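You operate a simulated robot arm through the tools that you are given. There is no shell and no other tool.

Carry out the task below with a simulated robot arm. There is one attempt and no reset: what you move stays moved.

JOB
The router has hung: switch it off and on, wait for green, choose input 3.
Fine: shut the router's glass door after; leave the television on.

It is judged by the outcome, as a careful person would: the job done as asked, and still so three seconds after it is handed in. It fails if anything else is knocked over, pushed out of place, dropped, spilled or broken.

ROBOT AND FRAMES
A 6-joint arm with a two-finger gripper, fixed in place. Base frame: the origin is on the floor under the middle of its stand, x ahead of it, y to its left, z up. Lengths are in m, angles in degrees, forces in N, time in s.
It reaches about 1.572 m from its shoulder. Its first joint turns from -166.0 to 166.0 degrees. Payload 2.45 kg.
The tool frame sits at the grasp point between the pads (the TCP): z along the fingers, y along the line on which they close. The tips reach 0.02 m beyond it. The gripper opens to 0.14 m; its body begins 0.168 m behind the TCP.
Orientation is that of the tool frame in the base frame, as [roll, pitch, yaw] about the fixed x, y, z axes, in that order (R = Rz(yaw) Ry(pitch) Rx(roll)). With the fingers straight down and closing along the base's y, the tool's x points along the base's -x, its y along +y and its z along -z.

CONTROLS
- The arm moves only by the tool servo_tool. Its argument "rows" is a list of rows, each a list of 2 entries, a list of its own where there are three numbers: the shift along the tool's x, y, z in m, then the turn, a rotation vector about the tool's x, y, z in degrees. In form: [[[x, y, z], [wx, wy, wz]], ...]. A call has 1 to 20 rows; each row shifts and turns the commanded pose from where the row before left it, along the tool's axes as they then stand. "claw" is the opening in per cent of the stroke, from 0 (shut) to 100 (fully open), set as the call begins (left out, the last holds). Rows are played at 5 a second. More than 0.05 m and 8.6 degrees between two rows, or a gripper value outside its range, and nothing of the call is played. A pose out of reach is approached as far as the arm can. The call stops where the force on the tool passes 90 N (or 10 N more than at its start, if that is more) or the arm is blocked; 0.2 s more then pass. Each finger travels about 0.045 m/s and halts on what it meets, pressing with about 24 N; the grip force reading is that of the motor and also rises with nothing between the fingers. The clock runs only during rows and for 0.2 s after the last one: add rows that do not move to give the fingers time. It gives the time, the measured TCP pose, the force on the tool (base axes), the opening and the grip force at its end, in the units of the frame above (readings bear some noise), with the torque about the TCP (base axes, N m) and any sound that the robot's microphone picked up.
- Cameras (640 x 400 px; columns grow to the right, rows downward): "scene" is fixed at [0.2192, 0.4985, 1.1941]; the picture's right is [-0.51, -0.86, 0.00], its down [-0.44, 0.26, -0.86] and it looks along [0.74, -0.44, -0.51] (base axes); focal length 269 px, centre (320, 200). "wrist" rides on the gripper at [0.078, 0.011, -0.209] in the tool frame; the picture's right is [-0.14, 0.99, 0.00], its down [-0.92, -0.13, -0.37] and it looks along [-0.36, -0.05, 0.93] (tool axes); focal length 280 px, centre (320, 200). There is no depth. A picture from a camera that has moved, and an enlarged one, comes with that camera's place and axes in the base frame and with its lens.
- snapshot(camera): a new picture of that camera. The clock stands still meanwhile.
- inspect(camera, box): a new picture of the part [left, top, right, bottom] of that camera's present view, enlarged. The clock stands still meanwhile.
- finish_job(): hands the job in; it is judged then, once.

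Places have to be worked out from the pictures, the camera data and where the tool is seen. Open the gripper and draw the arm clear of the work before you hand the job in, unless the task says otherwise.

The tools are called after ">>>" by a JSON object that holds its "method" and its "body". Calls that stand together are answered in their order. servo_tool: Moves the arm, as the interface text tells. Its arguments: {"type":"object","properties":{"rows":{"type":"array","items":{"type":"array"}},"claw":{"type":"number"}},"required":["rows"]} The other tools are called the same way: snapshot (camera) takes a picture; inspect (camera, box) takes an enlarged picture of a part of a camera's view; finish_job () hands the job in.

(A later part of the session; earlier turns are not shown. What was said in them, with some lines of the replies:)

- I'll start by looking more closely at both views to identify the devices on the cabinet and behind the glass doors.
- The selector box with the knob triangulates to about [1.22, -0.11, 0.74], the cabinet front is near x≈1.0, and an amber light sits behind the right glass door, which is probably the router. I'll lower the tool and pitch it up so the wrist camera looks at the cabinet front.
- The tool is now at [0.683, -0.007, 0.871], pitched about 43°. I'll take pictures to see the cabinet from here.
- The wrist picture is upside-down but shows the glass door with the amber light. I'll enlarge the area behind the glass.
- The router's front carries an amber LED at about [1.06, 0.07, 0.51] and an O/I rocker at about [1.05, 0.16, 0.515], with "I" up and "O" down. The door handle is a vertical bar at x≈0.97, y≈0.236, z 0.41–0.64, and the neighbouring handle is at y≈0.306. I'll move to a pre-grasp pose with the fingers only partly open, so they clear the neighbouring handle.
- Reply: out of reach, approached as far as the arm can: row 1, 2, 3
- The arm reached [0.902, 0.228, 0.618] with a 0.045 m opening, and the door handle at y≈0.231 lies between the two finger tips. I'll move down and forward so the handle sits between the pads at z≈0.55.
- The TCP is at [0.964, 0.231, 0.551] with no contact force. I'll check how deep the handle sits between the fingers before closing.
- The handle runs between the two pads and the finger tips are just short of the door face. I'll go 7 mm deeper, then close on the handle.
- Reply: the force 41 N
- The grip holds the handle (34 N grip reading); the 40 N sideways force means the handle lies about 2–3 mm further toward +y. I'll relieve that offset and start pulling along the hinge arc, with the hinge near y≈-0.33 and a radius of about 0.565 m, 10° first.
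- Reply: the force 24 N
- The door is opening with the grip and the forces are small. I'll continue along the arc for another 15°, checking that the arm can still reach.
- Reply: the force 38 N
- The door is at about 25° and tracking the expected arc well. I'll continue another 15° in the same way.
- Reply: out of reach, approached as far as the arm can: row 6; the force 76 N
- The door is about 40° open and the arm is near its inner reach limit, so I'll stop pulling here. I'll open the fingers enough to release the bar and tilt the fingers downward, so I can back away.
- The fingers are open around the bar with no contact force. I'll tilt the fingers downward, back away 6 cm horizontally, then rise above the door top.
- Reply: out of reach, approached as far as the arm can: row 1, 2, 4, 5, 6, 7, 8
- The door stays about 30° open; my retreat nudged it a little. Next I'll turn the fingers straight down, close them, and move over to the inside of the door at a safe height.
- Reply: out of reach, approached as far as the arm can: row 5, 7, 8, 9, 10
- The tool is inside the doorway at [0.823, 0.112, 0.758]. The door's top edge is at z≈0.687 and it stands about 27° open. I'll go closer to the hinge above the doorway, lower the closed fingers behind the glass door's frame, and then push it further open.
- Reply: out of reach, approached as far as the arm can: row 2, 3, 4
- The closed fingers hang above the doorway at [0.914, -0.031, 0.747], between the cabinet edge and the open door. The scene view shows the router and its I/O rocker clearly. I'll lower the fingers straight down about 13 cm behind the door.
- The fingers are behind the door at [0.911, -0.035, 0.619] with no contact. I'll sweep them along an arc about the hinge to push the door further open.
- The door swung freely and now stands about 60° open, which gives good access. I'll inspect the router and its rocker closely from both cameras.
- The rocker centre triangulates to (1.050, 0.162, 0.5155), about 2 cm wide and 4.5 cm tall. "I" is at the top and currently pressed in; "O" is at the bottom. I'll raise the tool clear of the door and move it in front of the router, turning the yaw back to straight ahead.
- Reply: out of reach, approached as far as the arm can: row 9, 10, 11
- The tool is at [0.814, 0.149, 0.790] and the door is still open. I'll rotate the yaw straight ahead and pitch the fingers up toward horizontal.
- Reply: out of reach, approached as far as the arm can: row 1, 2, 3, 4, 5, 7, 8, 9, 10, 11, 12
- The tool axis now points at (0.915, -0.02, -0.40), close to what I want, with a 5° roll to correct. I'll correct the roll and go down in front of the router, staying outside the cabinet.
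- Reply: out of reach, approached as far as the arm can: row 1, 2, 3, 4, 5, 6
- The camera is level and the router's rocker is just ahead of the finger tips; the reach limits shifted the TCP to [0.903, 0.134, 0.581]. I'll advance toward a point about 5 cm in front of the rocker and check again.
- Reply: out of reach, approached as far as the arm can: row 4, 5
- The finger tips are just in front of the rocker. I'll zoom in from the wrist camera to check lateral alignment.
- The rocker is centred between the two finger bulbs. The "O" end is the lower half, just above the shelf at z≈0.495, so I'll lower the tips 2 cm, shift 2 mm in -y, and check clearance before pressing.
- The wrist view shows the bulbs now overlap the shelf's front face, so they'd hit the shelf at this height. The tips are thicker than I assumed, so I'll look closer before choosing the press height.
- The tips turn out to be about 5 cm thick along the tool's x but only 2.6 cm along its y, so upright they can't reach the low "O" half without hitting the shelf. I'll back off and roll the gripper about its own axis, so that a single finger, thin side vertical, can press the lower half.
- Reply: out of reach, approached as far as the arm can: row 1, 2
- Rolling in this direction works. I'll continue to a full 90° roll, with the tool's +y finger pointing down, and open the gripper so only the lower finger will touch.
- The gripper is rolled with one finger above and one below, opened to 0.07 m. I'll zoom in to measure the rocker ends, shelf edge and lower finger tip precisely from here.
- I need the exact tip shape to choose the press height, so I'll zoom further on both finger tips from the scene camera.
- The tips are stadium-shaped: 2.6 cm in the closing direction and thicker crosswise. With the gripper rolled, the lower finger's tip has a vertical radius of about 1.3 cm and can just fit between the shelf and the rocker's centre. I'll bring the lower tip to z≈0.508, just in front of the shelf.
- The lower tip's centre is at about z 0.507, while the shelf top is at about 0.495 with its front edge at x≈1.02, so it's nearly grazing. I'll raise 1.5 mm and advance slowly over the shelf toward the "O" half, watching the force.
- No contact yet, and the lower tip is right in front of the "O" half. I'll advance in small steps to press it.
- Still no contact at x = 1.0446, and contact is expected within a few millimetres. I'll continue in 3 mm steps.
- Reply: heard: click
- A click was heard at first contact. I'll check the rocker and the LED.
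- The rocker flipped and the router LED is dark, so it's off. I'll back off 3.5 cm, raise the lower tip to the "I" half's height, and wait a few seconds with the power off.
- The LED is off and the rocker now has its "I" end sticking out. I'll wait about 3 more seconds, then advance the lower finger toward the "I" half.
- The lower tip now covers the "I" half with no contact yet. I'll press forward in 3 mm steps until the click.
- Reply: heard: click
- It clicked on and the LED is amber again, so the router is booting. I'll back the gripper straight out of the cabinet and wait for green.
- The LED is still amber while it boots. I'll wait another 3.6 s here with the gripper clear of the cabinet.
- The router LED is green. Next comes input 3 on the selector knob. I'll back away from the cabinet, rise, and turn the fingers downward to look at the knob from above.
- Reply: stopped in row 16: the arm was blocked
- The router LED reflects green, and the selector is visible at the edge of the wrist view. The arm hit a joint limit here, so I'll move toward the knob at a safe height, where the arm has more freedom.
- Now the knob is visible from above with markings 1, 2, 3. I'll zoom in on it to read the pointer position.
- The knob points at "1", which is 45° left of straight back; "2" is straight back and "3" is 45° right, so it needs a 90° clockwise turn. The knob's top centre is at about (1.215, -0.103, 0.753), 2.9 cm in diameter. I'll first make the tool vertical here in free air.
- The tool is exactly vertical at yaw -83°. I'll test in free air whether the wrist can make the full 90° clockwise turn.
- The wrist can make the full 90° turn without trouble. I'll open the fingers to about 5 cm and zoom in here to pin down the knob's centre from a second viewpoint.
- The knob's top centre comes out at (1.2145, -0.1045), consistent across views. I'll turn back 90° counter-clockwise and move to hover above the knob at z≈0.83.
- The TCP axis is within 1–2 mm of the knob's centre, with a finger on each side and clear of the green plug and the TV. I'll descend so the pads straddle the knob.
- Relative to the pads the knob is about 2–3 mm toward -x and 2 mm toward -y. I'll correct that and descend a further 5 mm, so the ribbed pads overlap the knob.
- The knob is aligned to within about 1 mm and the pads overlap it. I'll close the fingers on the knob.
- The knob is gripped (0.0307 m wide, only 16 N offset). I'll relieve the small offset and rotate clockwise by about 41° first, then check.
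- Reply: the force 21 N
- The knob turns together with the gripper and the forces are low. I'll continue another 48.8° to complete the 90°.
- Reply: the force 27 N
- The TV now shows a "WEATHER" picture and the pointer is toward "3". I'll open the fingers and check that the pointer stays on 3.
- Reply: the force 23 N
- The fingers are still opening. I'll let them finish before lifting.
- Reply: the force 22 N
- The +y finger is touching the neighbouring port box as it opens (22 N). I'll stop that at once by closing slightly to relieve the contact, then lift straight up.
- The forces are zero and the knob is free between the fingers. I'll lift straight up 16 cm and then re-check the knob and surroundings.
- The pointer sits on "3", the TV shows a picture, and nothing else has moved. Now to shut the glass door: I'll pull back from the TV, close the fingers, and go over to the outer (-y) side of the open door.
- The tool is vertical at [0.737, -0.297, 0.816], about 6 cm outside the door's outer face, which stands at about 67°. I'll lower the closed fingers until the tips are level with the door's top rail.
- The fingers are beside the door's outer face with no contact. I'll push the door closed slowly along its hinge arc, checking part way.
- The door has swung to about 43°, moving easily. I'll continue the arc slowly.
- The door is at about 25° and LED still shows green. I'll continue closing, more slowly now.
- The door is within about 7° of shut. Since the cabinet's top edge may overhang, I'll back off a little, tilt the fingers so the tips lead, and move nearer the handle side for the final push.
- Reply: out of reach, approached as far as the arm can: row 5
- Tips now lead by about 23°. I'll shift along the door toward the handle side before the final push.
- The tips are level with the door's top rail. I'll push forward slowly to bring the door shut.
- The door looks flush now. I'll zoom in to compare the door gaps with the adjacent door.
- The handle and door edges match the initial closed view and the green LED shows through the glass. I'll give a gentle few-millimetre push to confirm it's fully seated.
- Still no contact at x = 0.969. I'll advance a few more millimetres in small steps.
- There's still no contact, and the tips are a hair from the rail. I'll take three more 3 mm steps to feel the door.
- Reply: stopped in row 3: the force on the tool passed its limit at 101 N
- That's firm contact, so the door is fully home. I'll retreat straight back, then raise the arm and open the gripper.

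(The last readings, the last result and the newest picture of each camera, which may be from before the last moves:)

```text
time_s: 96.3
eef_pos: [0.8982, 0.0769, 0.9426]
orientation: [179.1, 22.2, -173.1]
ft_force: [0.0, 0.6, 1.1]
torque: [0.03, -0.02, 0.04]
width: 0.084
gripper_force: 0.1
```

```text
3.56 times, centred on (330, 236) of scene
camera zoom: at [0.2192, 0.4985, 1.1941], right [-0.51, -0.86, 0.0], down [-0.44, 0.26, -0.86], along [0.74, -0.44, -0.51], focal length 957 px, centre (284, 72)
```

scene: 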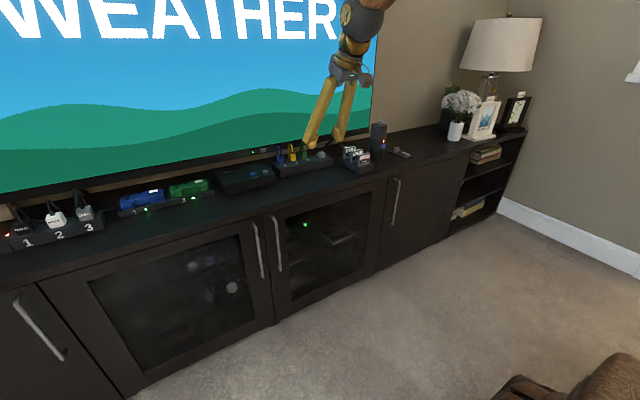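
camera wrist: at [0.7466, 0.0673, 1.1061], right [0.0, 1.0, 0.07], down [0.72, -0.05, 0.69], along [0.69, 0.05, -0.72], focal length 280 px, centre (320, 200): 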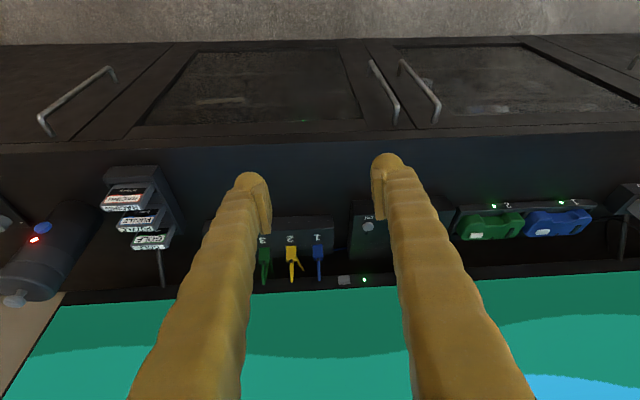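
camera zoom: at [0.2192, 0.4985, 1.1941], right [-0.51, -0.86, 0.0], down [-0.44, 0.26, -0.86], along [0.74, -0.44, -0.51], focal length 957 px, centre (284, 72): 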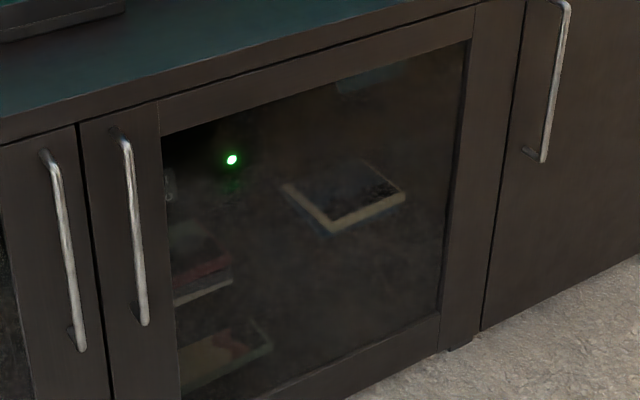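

The door matches its original closed position, the router is green, and the TV is on with a picture. I'll take a final look at the selector and the rest of the cabinet top before handing in.

>>> {"method": "inspect", "body": {"camera": "scene", "box": [220, 120, 420, 245]}}

>>> {"method": "servo_tool", "body": {"rows": [[[0.04, 0.01, -0.02], [0, 0, 0]], [[0.03, 0.01, -0.03], [0, 0, 0]], [[0, 0, 0], [0, 0, 0]], [[0, 0, 0], [0, 0, 0]]], "claw": 100}}

>>> {"method": "snapshot", "body": {"camera": "wrist"}}

>>> {"method": "snapshot", "body": {"camera": "scene"}}

```text
3.20 times, centred on (320, 182) of scene
camera zoom: at [0.2192, 0.4985, 1.1941], right [-0.51, -0.86, 0.0], down [-0.44, 0.26, -0.86], along [0.74, -0.44, -0.51], focal length 861 px, centre (320, 256)
```

zoom: 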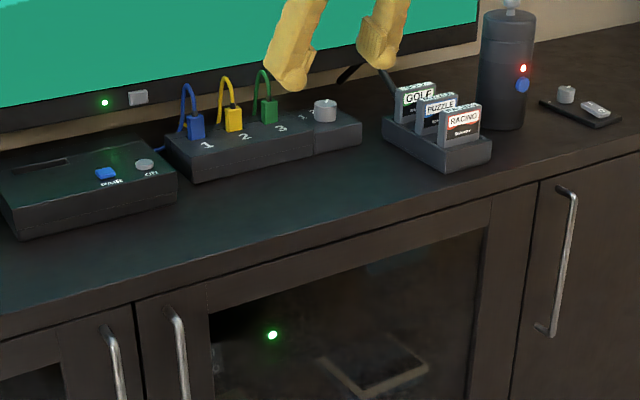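

```text
time_s: 97.3
eef_pos: [0.8131, 0.0853, 0.9623]
orientation: [179.1, 22.2, -173.2]
ft_force: [-0.9, 0.1, -0.3]
torque: [0.0, -0.01, -0.02]
width: 0.1401
gripper_force: 0.0
```

```text
taken
camera wrist: at [0.6613, 0.0758, 1.1265], right [0.0, 1.0, 0.07], down [0.72, -0.05, 0.69], along [0.69, 0.05, -0.72], focal length 280 px, centre (320, 200)
```

wrist: 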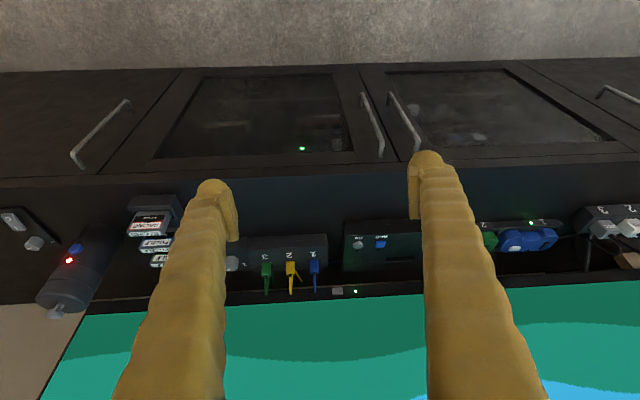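

```text
taken
```

scene: 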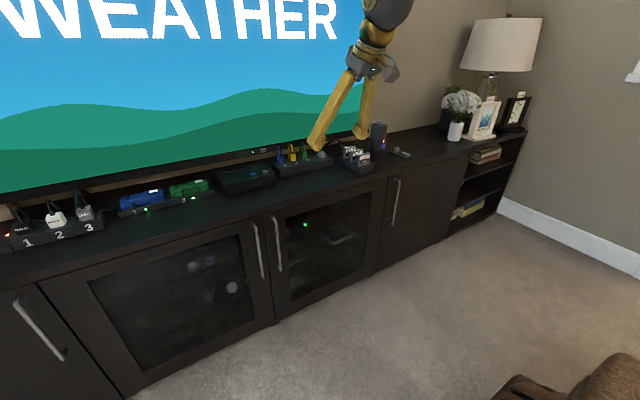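

The router is green behind the shut glass door, the selector is on 3, the TV is on with a picture, and everything else is where it was. The gripper is open and clear, so I'm handing in the job.

>>> {"method": "finish_job", "body": {}}

```text
The job is handed in.
```

The router has been switched off and on and its light is green. The selector is on input 3, and the TV, left on throughout, went from "NO PICTURE" to a weather picture.

- **Router:** I pressed the rocker to O and the light went out. About 8 seconds later I pressed it back to I. The light was amber at first and was green when I looked again about 7 seconds later.
- **Glass door:** it is shut and lines up with how it was at the start. My last check push pressed harder than I meant (101 N, just over the arm's limit), and the arm stopped itself. Nothing looked damaged or moved afterwards.
- **Input selector:** when I let go of the knob, one finger pressed against the neighbouring port box at about 22 N. I eased off straight away, and the box is in the same place as before.

The gripper is open and clear of the cabinet.
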